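You operate a simulated robot arm through the tools that you are given. There is no shell and no other tool. Be economical: measure what you need, move in short steps, check, and stop when the job is done.

Carry out the task below with a simulated robot arm. There is one attempt and no reset: what you move stays moved.

Task
Take the orange-footed cylinder and put it on top of the clear blue-footed cylinder.

Only the result counts: the job must be done as asked and must still hold three seconds after the hand-in. Knocking over, shifting, dropping, spilling or breaking anything else fails it.

Robot
A 6-joint arm with a two-finger parallel gripper, fixed in place. Base frame: the origin is at the foot of the arm, x ahead of it, y to its left, z up; the work surface is at about z = 0. Lengths are in mm, angles in degrees, forces in N, time in s.
With the tool pointing down near the work surface it reaches from about 180 to 460 mm from the base axis. Its first joint turns from -70.0 to 70.0 degrees. Payload 1.9 kg.
Tool frame: the origin (TCP) lies between the finger pads and is the grasp point; the fingertips stand 23 mm ahead of it; z points along the fingers, y is the line along which they close. The gripper opens to 94 mm. The fingers are 38 mm wide and 10 mm thick; the gripper's body (54 by 96 mm) begins 39 mm behind the TCP.
Orientation is that of the tool frame in the base frame, as [roll, pitch, yaw] about the fixed x, y, z axes, in that order (R = Rz(yaw) Ry(pitch) Rx(roll)). With the fingers straight down and closing along the base's y, the tool's x points along the base's -x, its y along +y and its z along -z.

Tools
- The arm moves only by the tool send_rows. Its argument "motion" is a list of rows, each an object (a shift or turn left out is 0, a gripper value left out holds the last) with "jaw": the finger opening in mm, from 0 to 94; "delta_pos": the shift along the tool's x, y, z in mm, a list of three; "spin": the turn about the tool's z in degrees. In form: [{"jaw": jaw, "delta_pos": [dx, dy, dz], "spin": spin}, ...]. A call has 1 to 20 rows; each row shifts and turns the commanded pose from where the row before left it, along the tool's axes as they then stand. Each row takes 0.2 s and may step no farther than 50 mm and 8.6 degrees from the row before; otherwise, or with a gripper value out of range, the whole call is refused. A pose out of reach is approached as far as the arm can. The call stops where the force on the tool passes 40 N (or 10 N more than at its start, if that is more) or the arm is blocked; 0.2 s more then pass. Each finger travels about 108 mm/s and halts on what it meets, pressing with about 41 N; the grip force reading is that of the motor and also rises with nothing between the fingers. The clock runs only during rows and for 0.2 s after the last one: add rows that do not move to give the fingers time. It gives the time, the measured TCP pose, the force on the tool (base axes), the opening and the grip force at its end, in the units of the frame above (readings bear some noise).
- Cameras (640 x 400 px; columns grow to the right, rows downward): "scene" is fixed at [37.8, 296.2, 440.1]; the picture's right is [-0.91, -0.40, 0.00], its down [-0.17, 0.38, -0.91] and it looks along [0.37, -0.83, -0.42] (base axes); focal length 281 px, centre (320, 200). "wrist" rides on the gripper at [-39, 0, -44] in the tool frame; the picture's right is [0.00, -1.00, 0.00], its down [0.97, 0.00, -0.24] and it looks along [0.24, 0.00, 0.97] (tool axes); focal length 218 px, centre (320, 200).
- snapshot(camera): a new picture of that camera. It takes no simulated time.
- measure_at(camera, pixels): for up to 12 pixels [column, row] of the newest picture of that camera ("zoom" is the newest enlarged one), the place [x, y, z] in the base frame of the surface seen there, good to about 2 mm. It takes no simulated time.
- enlarge(camera, box): a new picture of the part [left, top, right, bottom] of that camera's present view, enlarged. It takes no simulated time.
- sign_off(): hands the job in; it is judged then, once.

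Keep the steps short. Do not move on a guess: measure, check each grasp and each placing, and mend mistakes. In all there are 60 turns and 30 pictures (those below and enlarged ones count). Leave the gripper open and the arm clear of the work at the hand-in unless told otherwise, and finish with a single line.

The tools are called after ">>>" as name(argument=value, ...) on one line, values as JSON. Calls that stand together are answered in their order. send_rows: Moves the arm, as the interface text tells. Its arguments: {"type":"object","properties":{"motion":{"type":"array","items":{"type":"object","properties":{"jaw":{"type":"number"},"delta_pos":{"type":"array","items":{"type":"number"}},"spin":{"type":"number"}}}}},"required":["motion"]} The other tools are called the same way: snapshot (camera) takes a picture; measure_at (camera, pixels) gives the place of the surface under pixels of a picture; enlarge (camera, box) takes an enlarged picture of a part of a camera's view; sign_off () hands the job in.

At the start:

```text
clock: 0.0
position: [183.4, -207.1, 383.1]
tool_rot: [179.8, 0.2, -180.0]
contact_force: [0.1, -0.4, 0.3]
width: 94.0
grasp_force: 0.1
```

scene: 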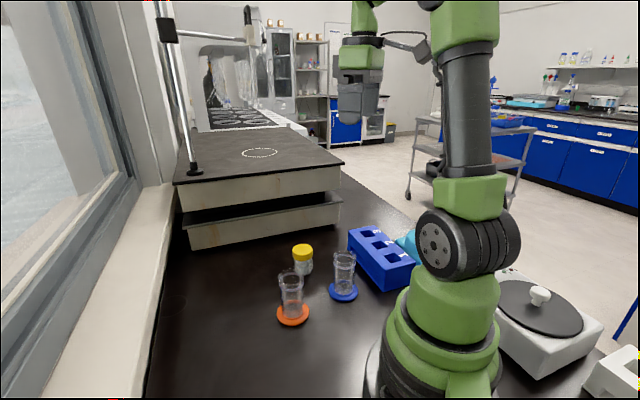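
wrist: 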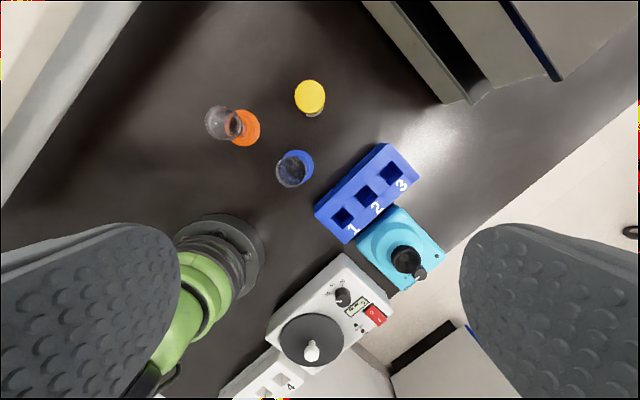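

I see the orange-footed cylinder near (290,300) and the blue-footed one near (343,275) in the scene view. I'll enlarge the view there to measure them.

>>> enlarge(camera="scene", box=[260, 230, 388, 340])

>>> enlarge(camera="wrist", box=[180, 60, 360, 210])

```text
3.64 times, centred on (324, 285) of scene
```

zoom: 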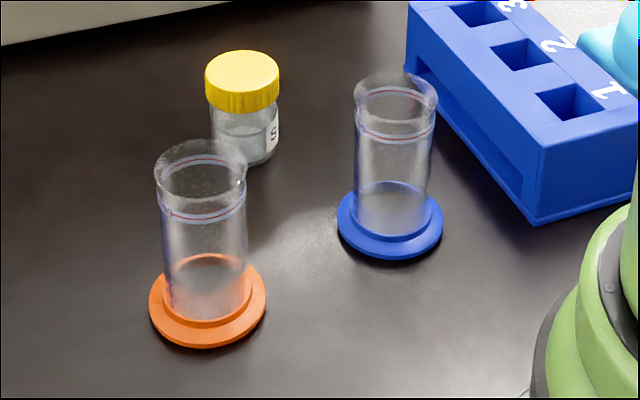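

```text
2.67 times, centred on (270, 135) of wrist
```

zoom: 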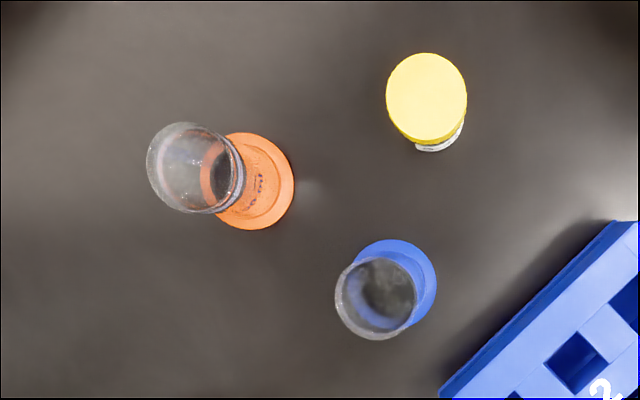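

Next I'll measure the feet and rims in the wrist zoom, plus the scene pixels for the glass walls and feet.

>>> measure_at(camera="zoom", pixels=[[290, 182], [255, 136], [240, 227], [277, 215], [433, 282], [395, 242], [365, 250], [424, 308], [149, 165], [190, 124], [337, 298], [372, 338]])

>>> measure_at(camera="scene", pixels=[[277.8, 312], [308.5, 312], [293, 323], [281, 290], [298, 290], [290, 305], [330, 288], [356, 288], [343, 299], [336, 265], [350, 265], [343, 280]])

>>> measure_at(camera="zoom", pixels=[[426, 95], [426, 55], [390, 95], [464, 95], [440, 390], [500, 330], [200, 210], [242, 175], [410, 290], [385, 260], [343, 330], [400, 335]])

```text
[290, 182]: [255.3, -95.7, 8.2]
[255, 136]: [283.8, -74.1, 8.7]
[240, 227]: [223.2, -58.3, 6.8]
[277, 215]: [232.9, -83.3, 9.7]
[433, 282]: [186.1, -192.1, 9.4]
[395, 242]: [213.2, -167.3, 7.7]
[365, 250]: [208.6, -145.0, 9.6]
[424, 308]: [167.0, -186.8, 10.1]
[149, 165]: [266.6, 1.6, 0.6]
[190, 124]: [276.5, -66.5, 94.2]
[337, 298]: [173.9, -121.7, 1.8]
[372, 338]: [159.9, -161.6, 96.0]
```

```text
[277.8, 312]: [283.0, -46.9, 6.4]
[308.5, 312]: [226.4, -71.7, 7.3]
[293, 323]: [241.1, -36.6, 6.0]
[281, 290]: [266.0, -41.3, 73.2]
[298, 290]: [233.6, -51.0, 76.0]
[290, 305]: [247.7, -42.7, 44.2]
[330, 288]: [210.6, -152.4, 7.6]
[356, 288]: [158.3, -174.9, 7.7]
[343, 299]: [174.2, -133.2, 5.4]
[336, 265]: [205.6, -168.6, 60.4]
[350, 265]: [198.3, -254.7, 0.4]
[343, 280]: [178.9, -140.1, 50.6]
```

```text
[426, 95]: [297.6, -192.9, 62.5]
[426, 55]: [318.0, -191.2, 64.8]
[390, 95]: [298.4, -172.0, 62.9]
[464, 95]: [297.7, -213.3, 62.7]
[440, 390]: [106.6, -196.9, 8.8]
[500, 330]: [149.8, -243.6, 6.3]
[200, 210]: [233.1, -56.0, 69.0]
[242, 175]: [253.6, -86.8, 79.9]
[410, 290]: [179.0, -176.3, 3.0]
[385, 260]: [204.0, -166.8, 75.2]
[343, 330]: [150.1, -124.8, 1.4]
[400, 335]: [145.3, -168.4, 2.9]
```

Fitted positions: orange cylinder axis at about (254.5, -65), foot Ø62, top about 96. Blue axis at about (184.5, -162.5). I'll move above the orange one at z≈273 and look again.

>>> send_rows(motion=[{"jaw": 94, "delta_pos": [-14.2, 28.4, 22]}, {"delta_pos": [-14.2, 28.4, 22]}, {"delta_pos": [-14.2, 28.4, 22]}, {"delta_pos": [-14.2, 28.4, 22]}, {"delta_pos": [-14.2, 28.4, 22]}, {}])

>>> snapshot(camera="wrist")

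```text
clock: 1.4
position: [252.2, -65.5, 273.2]
tool_rot: [179.8, 0.2, 180.0]
contact_force: [0.3, 0.1, 0.4]
width: 94.1
grasp_force: 0.1
```

```text
25 pictures are left
```

wrist: 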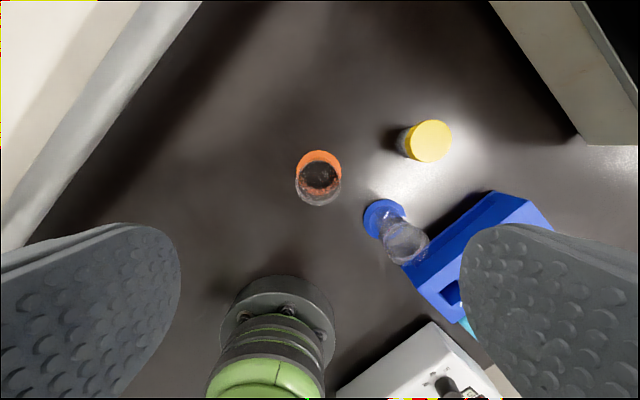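

The orange foot is at (318,170) and looks centred. I'll refine the edges in an enlargement.

>>> enlarge(camera="wrist", box=[278, 135, 438, 275])

```text
2.86 times, centred on (358, 205) of wrist
```

zoom: 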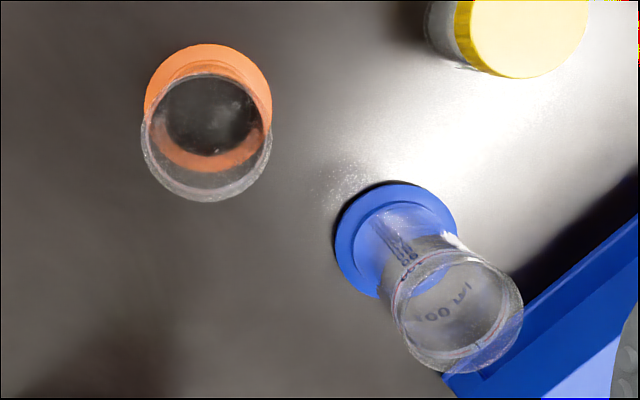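

>>> measure_at(camera="zoom", pixels=[[147, 100], [269, 100], [207, 47], [162, 64], [252, 64], [338, 240], [395, 185], [453, 222], [355, 200], [350, 273], [435, 198], [206, 76]])

>>> measure_at(camera="zoom", pixels=[[143, 145], [270, 145], [206, 199], [160, 185], [252, 185], [393, 300], [521, 305], [458, 371], [420, 355], [505, 350], [440, 253], [490, 265]])

```text
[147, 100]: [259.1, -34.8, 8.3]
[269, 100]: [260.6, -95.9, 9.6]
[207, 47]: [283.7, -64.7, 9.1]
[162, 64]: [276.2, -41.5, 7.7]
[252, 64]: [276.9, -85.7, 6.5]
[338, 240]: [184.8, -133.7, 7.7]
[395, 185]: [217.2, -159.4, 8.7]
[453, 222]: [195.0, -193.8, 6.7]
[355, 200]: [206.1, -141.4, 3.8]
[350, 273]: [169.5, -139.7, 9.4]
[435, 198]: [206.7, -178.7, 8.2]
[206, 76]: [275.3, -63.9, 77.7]
```

```text
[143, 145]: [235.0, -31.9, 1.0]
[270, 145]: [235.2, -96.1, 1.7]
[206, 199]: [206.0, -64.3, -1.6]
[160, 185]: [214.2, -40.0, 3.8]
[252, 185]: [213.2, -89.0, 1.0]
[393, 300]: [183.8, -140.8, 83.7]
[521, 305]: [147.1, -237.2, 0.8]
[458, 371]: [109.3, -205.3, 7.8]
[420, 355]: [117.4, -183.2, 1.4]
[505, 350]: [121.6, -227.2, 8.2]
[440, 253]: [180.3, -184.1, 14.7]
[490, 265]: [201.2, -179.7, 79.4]
```

Orange axis is refined to about (253.5, -65.2) and blue to about (185.5, -162.5). I'll descend straight over the orange cylinder with the fingers open, to z≈65. That keeps the body of the gripper above the rim.

>>> send_rows(motion=[{"delta_pos": [-1.3, 0.3, 30]}, {"delta_pos": [0, 0, 40]}, {"delta_pos": [0, 0, 40]}, {"delta_pos": [0, 0, 30]}, {"delta_pos": [0, 0, 25]}, {"delta_pos": [0, 0, 20]}, {"delta_pos": [0, 0, 12]}, {"delta_pos": [0, 0, 10]}, {}])

>>> enlarge(camera="scene", box=[230, 190, 390, 340])

```text
clock: 3.4
position: [256.1, -63.1, 68.4]
tool_rot: [179.9, 0.3, -180.0]
contact_force: [0.2, -0.1, 0.2]
width: 93.9
grasp_force: 0.1
```

```text
2.67 times, centred on (310, 265) of scene
```

zoom: 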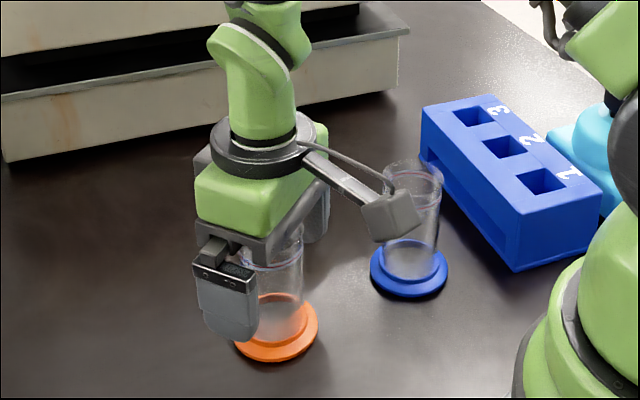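

The gripper carries a bracket with a grey box on its right side, near (390,215) in the zoom and close to the blue cylinder. Before closing I'll measure it.

>>> measure_at(camera="zoom", pixels=[[390, 215], [368, 215], [415, 215], [378, 238], [390, 200], [340, 175], [310, 155], [425, 230], [410, 265], [225, 300], [320, 215], [300, 240]])

>>> enlarge(camera="scene", box=[310, 220, 370, 270])

>>> snapshot(camera="wrist")

```text
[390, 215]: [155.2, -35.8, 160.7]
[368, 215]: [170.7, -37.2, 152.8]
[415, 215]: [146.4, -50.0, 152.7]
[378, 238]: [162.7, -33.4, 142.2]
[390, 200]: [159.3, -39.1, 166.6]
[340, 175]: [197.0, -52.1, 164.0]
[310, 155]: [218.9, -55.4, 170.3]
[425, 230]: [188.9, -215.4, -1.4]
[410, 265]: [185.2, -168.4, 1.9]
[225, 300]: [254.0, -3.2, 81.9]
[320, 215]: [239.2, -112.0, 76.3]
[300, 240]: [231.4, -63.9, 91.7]
```

```text
8.00 times, centred on (340, 245) of scene
```

zoom: 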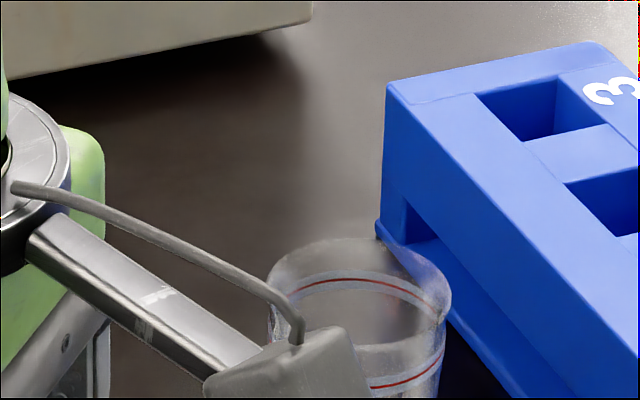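

```text
21 pictures are left
```

wrist: 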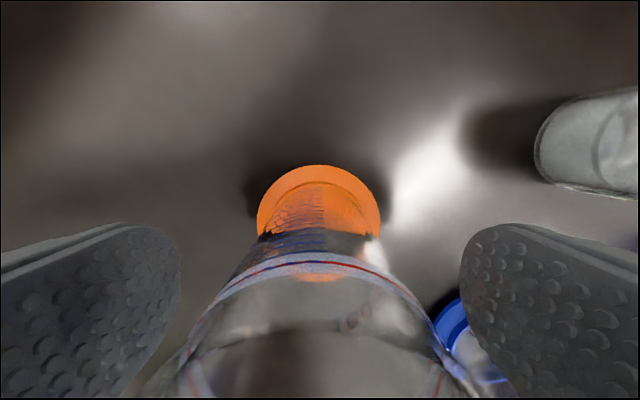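

The box sits about 75–115 mm toward -x of the TCP with its underside about 70 mm above TCP height, so it clears everything here and at the placing height. The fingers straddle the tube. I'll close them in steps.

>>> send_rows(motion=[{"jaw": 80}, {"jaw": 70}, {"jaw": 62}, {"jaw": 56}, {"jaw": 50}, {"jaw": 44}, {"jaw": 38}, {"jaw": 30}, {}, {}])

>>> enlarge(camera="scene", box=[250, 220, 350, 340])

```text
clock: 5.6
position: [256.0, -64.6, 68.5]
tool_rot: [179.9, 0.3, -179.9]
contact_force: [-0.1, 0.3, 4.6]
width: 44.6
grasp_force: 40.6
```

```text
3.33 times, centred on (300, 280) of scene
```

zoom: 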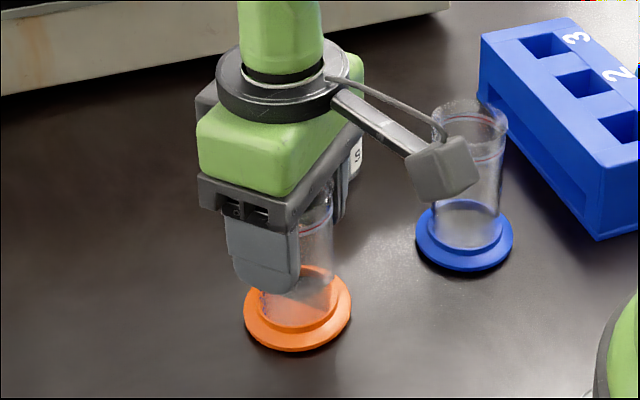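

Gripped at 44.6 mm, 40.6 N. Now I'll lift straight up and check.

>>> send_rows(motion=[{"delta_pos": [0, 0, -5]}, {"delta_pos": [0, 0, -10]}, {"delta_pos": [0, 0, -20]}, {"delta_pos": [0, 0, -25]}, {"delta_pos": [0, 0, -25]}, {"delta_pos": [0, 0, -25]}, {"delta_pos": [0, 0, -15]}, {"delta_pos": [0, 0, -10]}, {}, {}])

>>> enlarge(camera="scene", box=[230, 150, 390, 340])

>>> snapshot(camera="wrist")

```text
clock: 7.8
position: [256.0, -65.4, 204.0]
tool_rot: [179.9, 0.3, -180.0]
contact_force: [-0.7, 0.2, -0.6]
width: 44.4
grasp_force: 40.7
```

```text
2.11 times, centred on (310, 245) of scene
```

zoom: 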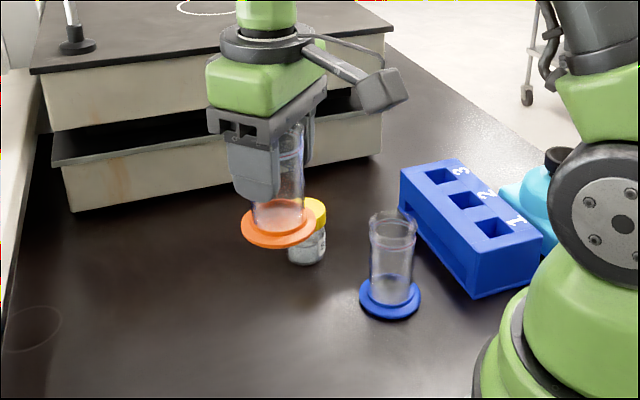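

```text
18 pictures are left
```

wrist: 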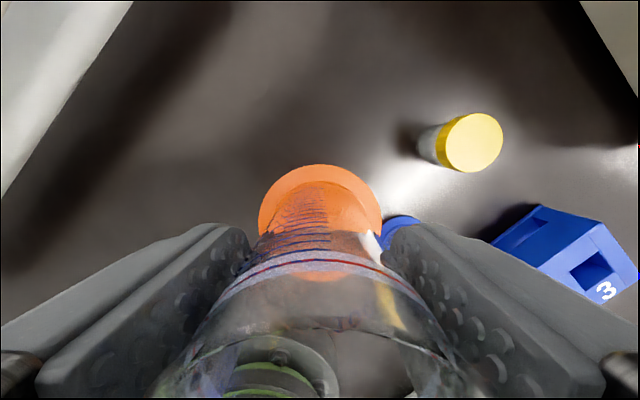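

Lifted cleanly and upright; the foot is visible. I'll measure the held foot, and the blue rim and foot.

>>> measure_at(camera="wrist", pixels=[[261, 215], [379, 215], [319, 167], [280, 180], [360, 181]])

>>> enlarge(camera="scene", box=[280, 220, 360, 310])

>>> measure_at(camera="scene", pixels=[[278.5, 237], [292, 245.5], [313.5, 237], [304, 243], [283, 243]])

```text
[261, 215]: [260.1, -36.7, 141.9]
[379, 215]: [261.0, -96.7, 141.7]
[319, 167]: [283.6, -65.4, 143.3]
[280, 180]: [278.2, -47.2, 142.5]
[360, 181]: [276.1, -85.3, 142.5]
```

```text
4.44 times, centred on (320, 265) of scene
```

zoom: 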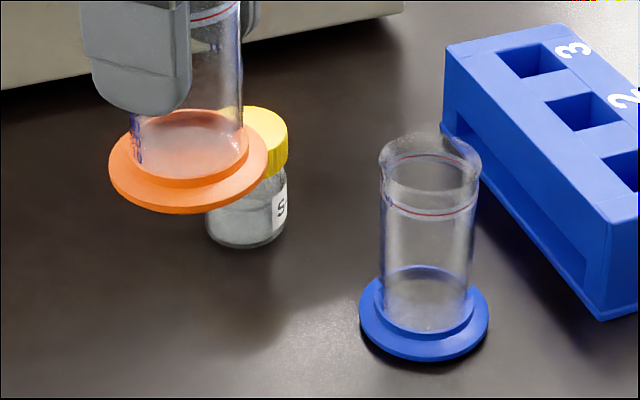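

```text
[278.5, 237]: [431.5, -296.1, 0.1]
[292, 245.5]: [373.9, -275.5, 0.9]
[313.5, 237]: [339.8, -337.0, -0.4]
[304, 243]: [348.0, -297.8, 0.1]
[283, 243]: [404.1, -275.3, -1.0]
```

>>> measure_at(camera="zoom", pixels=[[111, 165], [265, 160], [188, 205], [135, 195], [245, 190], [361, 310], [486, 310], [424, 350], [380, 338], [468, 338], [381, 160], [479, 165]])

>>> measure_at(camera="zoom", pixels=[[383, 168], [384, 210], [472, 210], [430, 214], [430, 190], [400, 189], [460, 189], [430, 137], [386, 250], [470, 250], [428, 240], [428, 290]])

```text
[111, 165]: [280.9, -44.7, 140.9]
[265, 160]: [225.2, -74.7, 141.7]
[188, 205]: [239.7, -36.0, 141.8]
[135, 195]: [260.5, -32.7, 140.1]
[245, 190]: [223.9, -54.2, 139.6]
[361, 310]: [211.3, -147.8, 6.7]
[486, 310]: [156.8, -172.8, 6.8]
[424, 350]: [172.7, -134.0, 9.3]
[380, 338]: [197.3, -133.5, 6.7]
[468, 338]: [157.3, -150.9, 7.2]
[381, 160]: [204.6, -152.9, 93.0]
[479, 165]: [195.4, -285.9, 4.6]
```

```text
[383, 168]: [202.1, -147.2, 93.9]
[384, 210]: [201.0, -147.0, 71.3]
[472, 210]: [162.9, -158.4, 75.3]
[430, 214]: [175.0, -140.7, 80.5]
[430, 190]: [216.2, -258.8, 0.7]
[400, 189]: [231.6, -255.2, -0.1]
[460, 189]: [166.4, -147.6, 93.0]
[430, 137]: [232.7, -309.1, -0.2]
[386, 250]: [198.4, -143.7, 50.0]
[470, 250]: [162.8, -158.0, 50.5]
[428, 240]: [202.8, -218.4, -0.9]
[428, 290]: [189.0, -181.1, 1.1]
```

Held foot centre is about (254.2, -65) and blue's about (185.5, -162). The shift between them, averaged over both cameras, is (-68.7, -98.9). The foot bottom is at about z 135, well above the blue rim at about 97. I'll move level in small rows.

>>> send_rows(motion=[{"delta_pos": [4.35, -6.45, 0]}, {"delta_pos": [8.58, -12.3, 0]}, {"delta_pos": [8.58, -12.3, 0]}, {"delta_pos": [8.58, -12.3, 0]}, {"delta_pos": [8.58, -12.3, 0]}, {"delta_pos": [8.58, -12.3, 0]}, {"delta_pos": [8.58, -12.3, 0]}, {"delta_pos": [8.58, -12.3, 0]}, {"delta_pos": [4.29, -6.35, 0]}, {}, {}])

>>> enlarge(camera="scene", box=[290, 190, 400, 310])

>>> snapshot(camera="wrist")

```text
clock: 10.2
position: [186.4, -163.4, 203.0]
tool_rot: [179.8, 0.2, -180.0]
contact_force: [0.0, -0.2, -1.1]
width: 44.3
grasp_force: 41.5
```

```text
3.33 times, centred on (345, 250) of scene
```

zoom: 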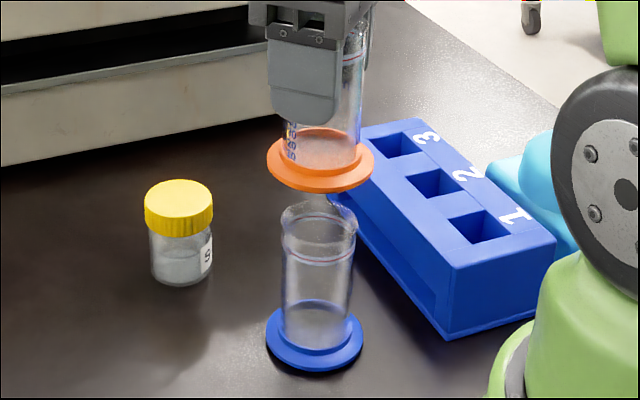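

```text
15 pictures are left
```

wrist: 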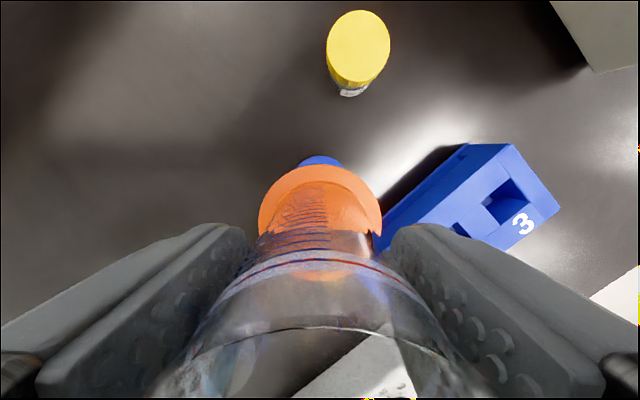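

Now I'll measure both feet in the same pictures to check alignment.

>>> measure_at(camera="zoom", pixels=[[269, 160], [372, 160], [320, 188], [285, 180], [356, 180], [268, 340], [360, 340], [314, 367], [280, 359], [348, 359], [284, 225], [354, 228]])

>>> measure_at(camera="wrist", pixels=[[261, 215], [379, 215], [319, 167], [280, 180], [360, 181], [320, 158], [304, 162], [335, 161]])

```text
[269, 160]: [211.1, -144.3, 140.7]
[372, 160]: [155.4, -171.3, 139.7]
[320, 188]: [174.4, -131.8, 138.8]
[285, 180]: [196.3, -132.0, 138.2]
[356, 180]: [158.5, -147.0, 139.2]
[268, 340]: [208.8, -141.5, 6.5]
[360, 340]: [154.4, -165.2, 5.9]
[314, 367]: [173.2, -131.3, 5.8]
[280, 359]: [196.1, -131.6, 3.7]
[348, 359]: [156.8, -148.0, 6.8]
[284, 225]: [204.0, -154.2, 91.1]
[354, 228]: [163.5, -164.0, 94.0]
```

```text
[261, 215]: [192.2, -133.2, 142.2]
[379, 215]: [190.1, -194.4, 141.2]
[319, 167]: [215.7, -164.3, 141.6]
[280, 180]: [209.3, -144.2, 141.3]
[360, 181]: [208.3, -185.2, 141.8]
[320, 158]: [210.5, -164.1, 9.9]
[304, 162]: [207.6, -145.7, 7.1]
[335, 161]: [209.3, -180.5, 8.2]
```

The feet are aligned within about 1 mm in both cameras (orange sits +0.7 in x). I'll correct that and descend about 34 mm, stopping short of contact.

>>> send_rows(motion=[{"delta_pos": [0.7, 0, 5]}, {"delta_pos": [0, 0, 8]}, {"delta_pos": [0, 0, 8]}, {"delta_pos": [0, 0, 6]}, {"delta_pos": [0, 0, 4]}, {"delta_pos": [0, 0, 2]}, {}, {}])

>>> enlarge(camera="scene", box=[300, 210, 380, 310])

```text
clock: 12.0
position: [185.5, -164.0, 168.7]
tool_rot: [179.9, 0.3, 179.9]
contact_force: [1.0, -0.1, -0.4]
width: 44.5
grasp_force: 41.5
```

```text
4.00 times, centred on (340, 260) of scene
```

zoom: 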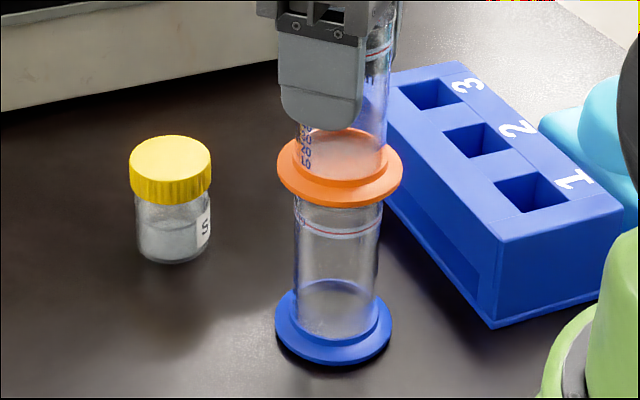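

Close to the rim and well centred, with no contact force yet. I'll lower by 0.5–1 mm at a time while watching the force.

>>> send_rows(motion=[{"delta_pos": [0, 0, 1]}, {}, {"delta_pos": [0, 0, 1]}, {}])

```text
clock: 13.0
position: [186.8, -163.0, 166.8]
tool_rot: [179.9, 0.3, 180.0]
contact_force: [0.1, -0.7, -0.6]
width: 44.7
grasp_force: 41.2
```

No contact yet; another 1 mm.

>>> send_rows(motion=[{"delta_pos": [0, 0, 0.5]}, {}, {"delta_pos": [0, 0, 0.5]}, {}])

```text
clock: 14.0
position: [185.8, -163.5, 167.3]
tool_rot: [179.9, 0.2, 179.9]
contact_force: [1.0, 0.7, -0.7]
width: 44.6
grasp_force: 40.5
```

>>> send_rows(motion=[{"delta_pos": [0, 0, 0.5]}, {}, {"delta_pos": [0, 0, 0.5]}, {}])

```text
clock: 15.0
position: [186.7, -161.8, 165.4]
tool_rot: [180.0, 0.1, -179.9]
contact_force: [-0.9, 0.4, -1.8]
width: 44.4
grasp_force: 40.8
```

Still no clear contact; I'll continue in half-millimetre steps.

>>> send_rows(motion=[{"delta_pos": [0, 0, 0.5]}, {}, {}])

>>> send_rows(motion=[{"delta_pos": [0, 0, 0.5]}, {}, {}])

>>> enlarge(camera="scene", box=[310, 225, 370, 275])

```text
clock: 15.8
position: [186.5, -162.5, 164.2]
tool_rot: [179.9, 0.3, -180.0]
contact_force: [0.6, -1.0, -1.2]
width: 44.5
grasp_force: 40.6
```

```text
clock: 16.6
position: [185.4, -162.6, 164.2]
tool_rot: [179.9, 0.1, -179.9]
contact_force: [-1.3, 0.3, -0.8]
width: 44.4
grasp_force: 41.4
```

```text
8.00 times, centred on (340, 250) of scene
```

zoom: 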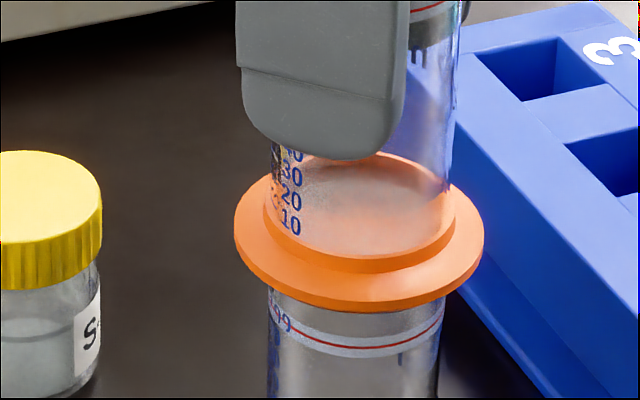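

Nearly touching. I'll continue down in half-millimetre steps.

>>> send_rows(motion=[{"delta_pos": [0, 0, 0.5]}, {}, {}])

>>> send_rows(motion=[{"delta_pos": [0, 0, 0.5]}, {}, {}])

```text
clock: 17.4
position: [186.2, -164.0, 162.9]
tool_rot: [179.9, 0.2, -180.0]
contact_force: [0.5, -0.1, -1.7]
width: 44.5
grasp_force: 41.1
```

```text
clock: 18.2
position: [187.6, -163.6, 162.3]
tool_rot: [179.9, 0.2, 179.9]
contact_force: [-0.5, 0.1, 0.9]
width: 44.4
grasp_force: 41.2
```

>>> send_rows(motion=[{"delta_pos": [0, 0, 0.3]}, {}, {}])

```text
clock: 19.0
position: [186.6, -163.2, 163.0]
tool_rot: [-180.0, 0.2, -179.9]
contact_force: [-1.0, -0.4, 13.9]
width: 44.3
grasp_force: 40.7
```

Contact: 13.9 N upward. I'll ease off 0.3 mm, check the load and picture, then release.

>>> send_rows(motion=[{"delta_pos": [0, 0, -0.25]}, {}, {}])

>>> enlarge(camera="scene", box=[300, 210, 380, 310])

```text
clock: 19.8
position: [186.9, -164.3, 162.0]
tool_rot: [179.9, 0.1, -180.0]
contact_force: [0.9, -0.5, 2.2]
width: 44.5
grasp_force: 41.3
```

```text
4.00 times, centred on (340, 260) of scene
```

zoom: 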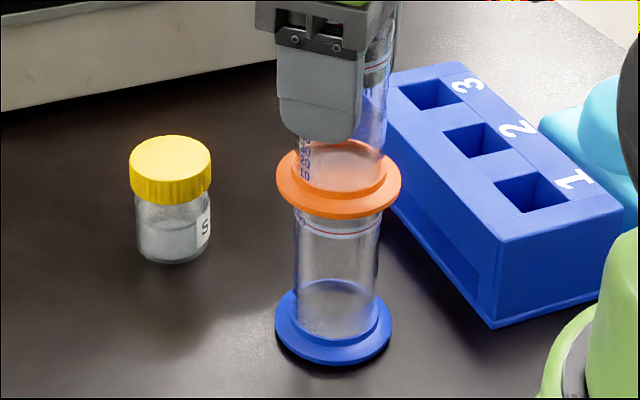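

Light contact (about 2 N), upright and centred. I'll open the fingers in small steps.

>>> send_rows(motion=[{"jaw": 46}, {"jaw": 48}, {"jaw": 51}, {"jaw": 55}, {"jaw": 62}, {"jaw": 70}, {"jaw": 80}, {"jaw": 94}, {}])

>>> enlarge(camera="scene", box=[290, 180, 390, 310])

>>> snapshot(camera="wrist")

```text
clock: 21.8
position: [186.1, -162.6, 162.2]
tool_rot: [179.9, 0.2, 180.0]
contact_force: [0.1, -0.3, 0.3]
width: 94.2
grasp_force: 0.1
```

```text
3.08 times, centred on (340, 245) of scene
```

zoom: 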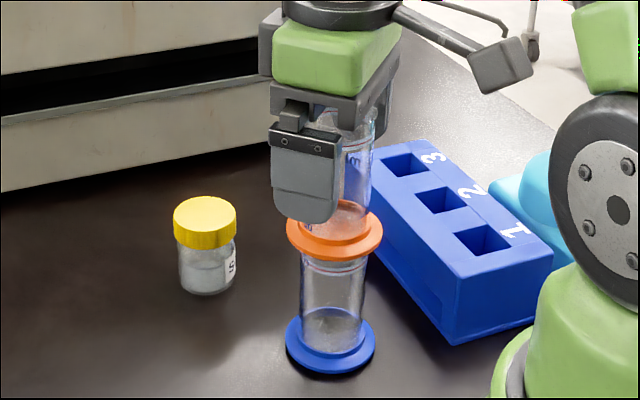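

```text
10 pictures are left
```

wrist: 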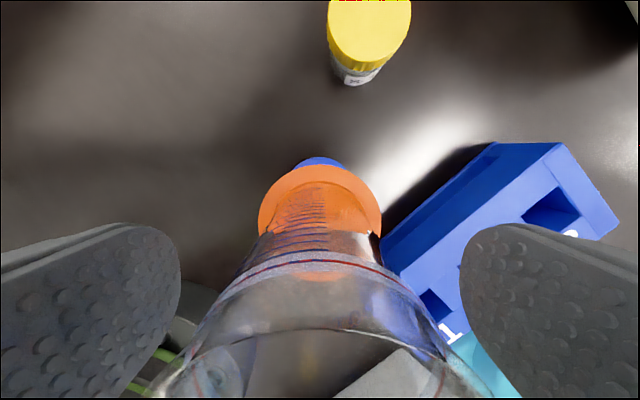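

The stack stands free with fingers fully open on both sides. I'll rise straight up and then check.

>>> send_rows(motion=[{"delta_pos": [0, 0, -5]}, {"delta_pos": [0, 0, -15]}, {"delta_pos": [0, 0, -25]}, {"delta_pos": [0, 0, -25]}, {"delta_pos": [0, 0, -25]}, {"delta_pos": [0, 0, -25]}, {"delta_pos": [0, 0, -25]}, {"delta_pos": [0, 0, -25]}, {}, {}])

>>> snapshot(camera="scene")

```text
clock: 24.0
position: [185.7, -163.2, 332.2]
tool_rot: [180.0, 0.2, 180.0]
contact_force: [-0.3, 0.7, 0.2]
width: 94.2
grasp_force: 0.1
```

```text
9 pictures are left
```

scene: 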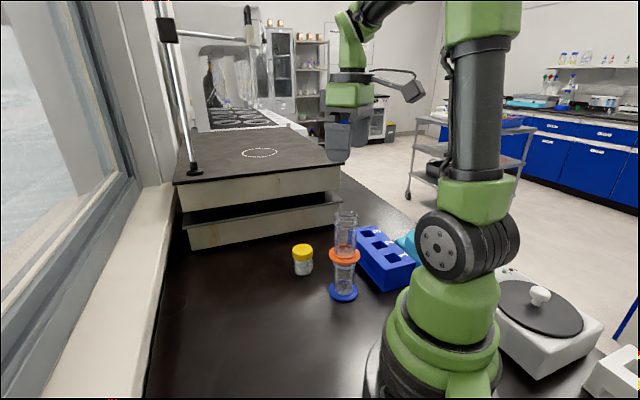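

The stack stands upright at (345,255), the gripper is open and well clear, and the vial and rack haven't moved. Handing in.

>>> sign_off()

```text
The job is handed in.
```

The orange-footed cylinder is standing upright on top of the clear blue-footed cylinder, with the gripper open and clear and nothing else disturbed.
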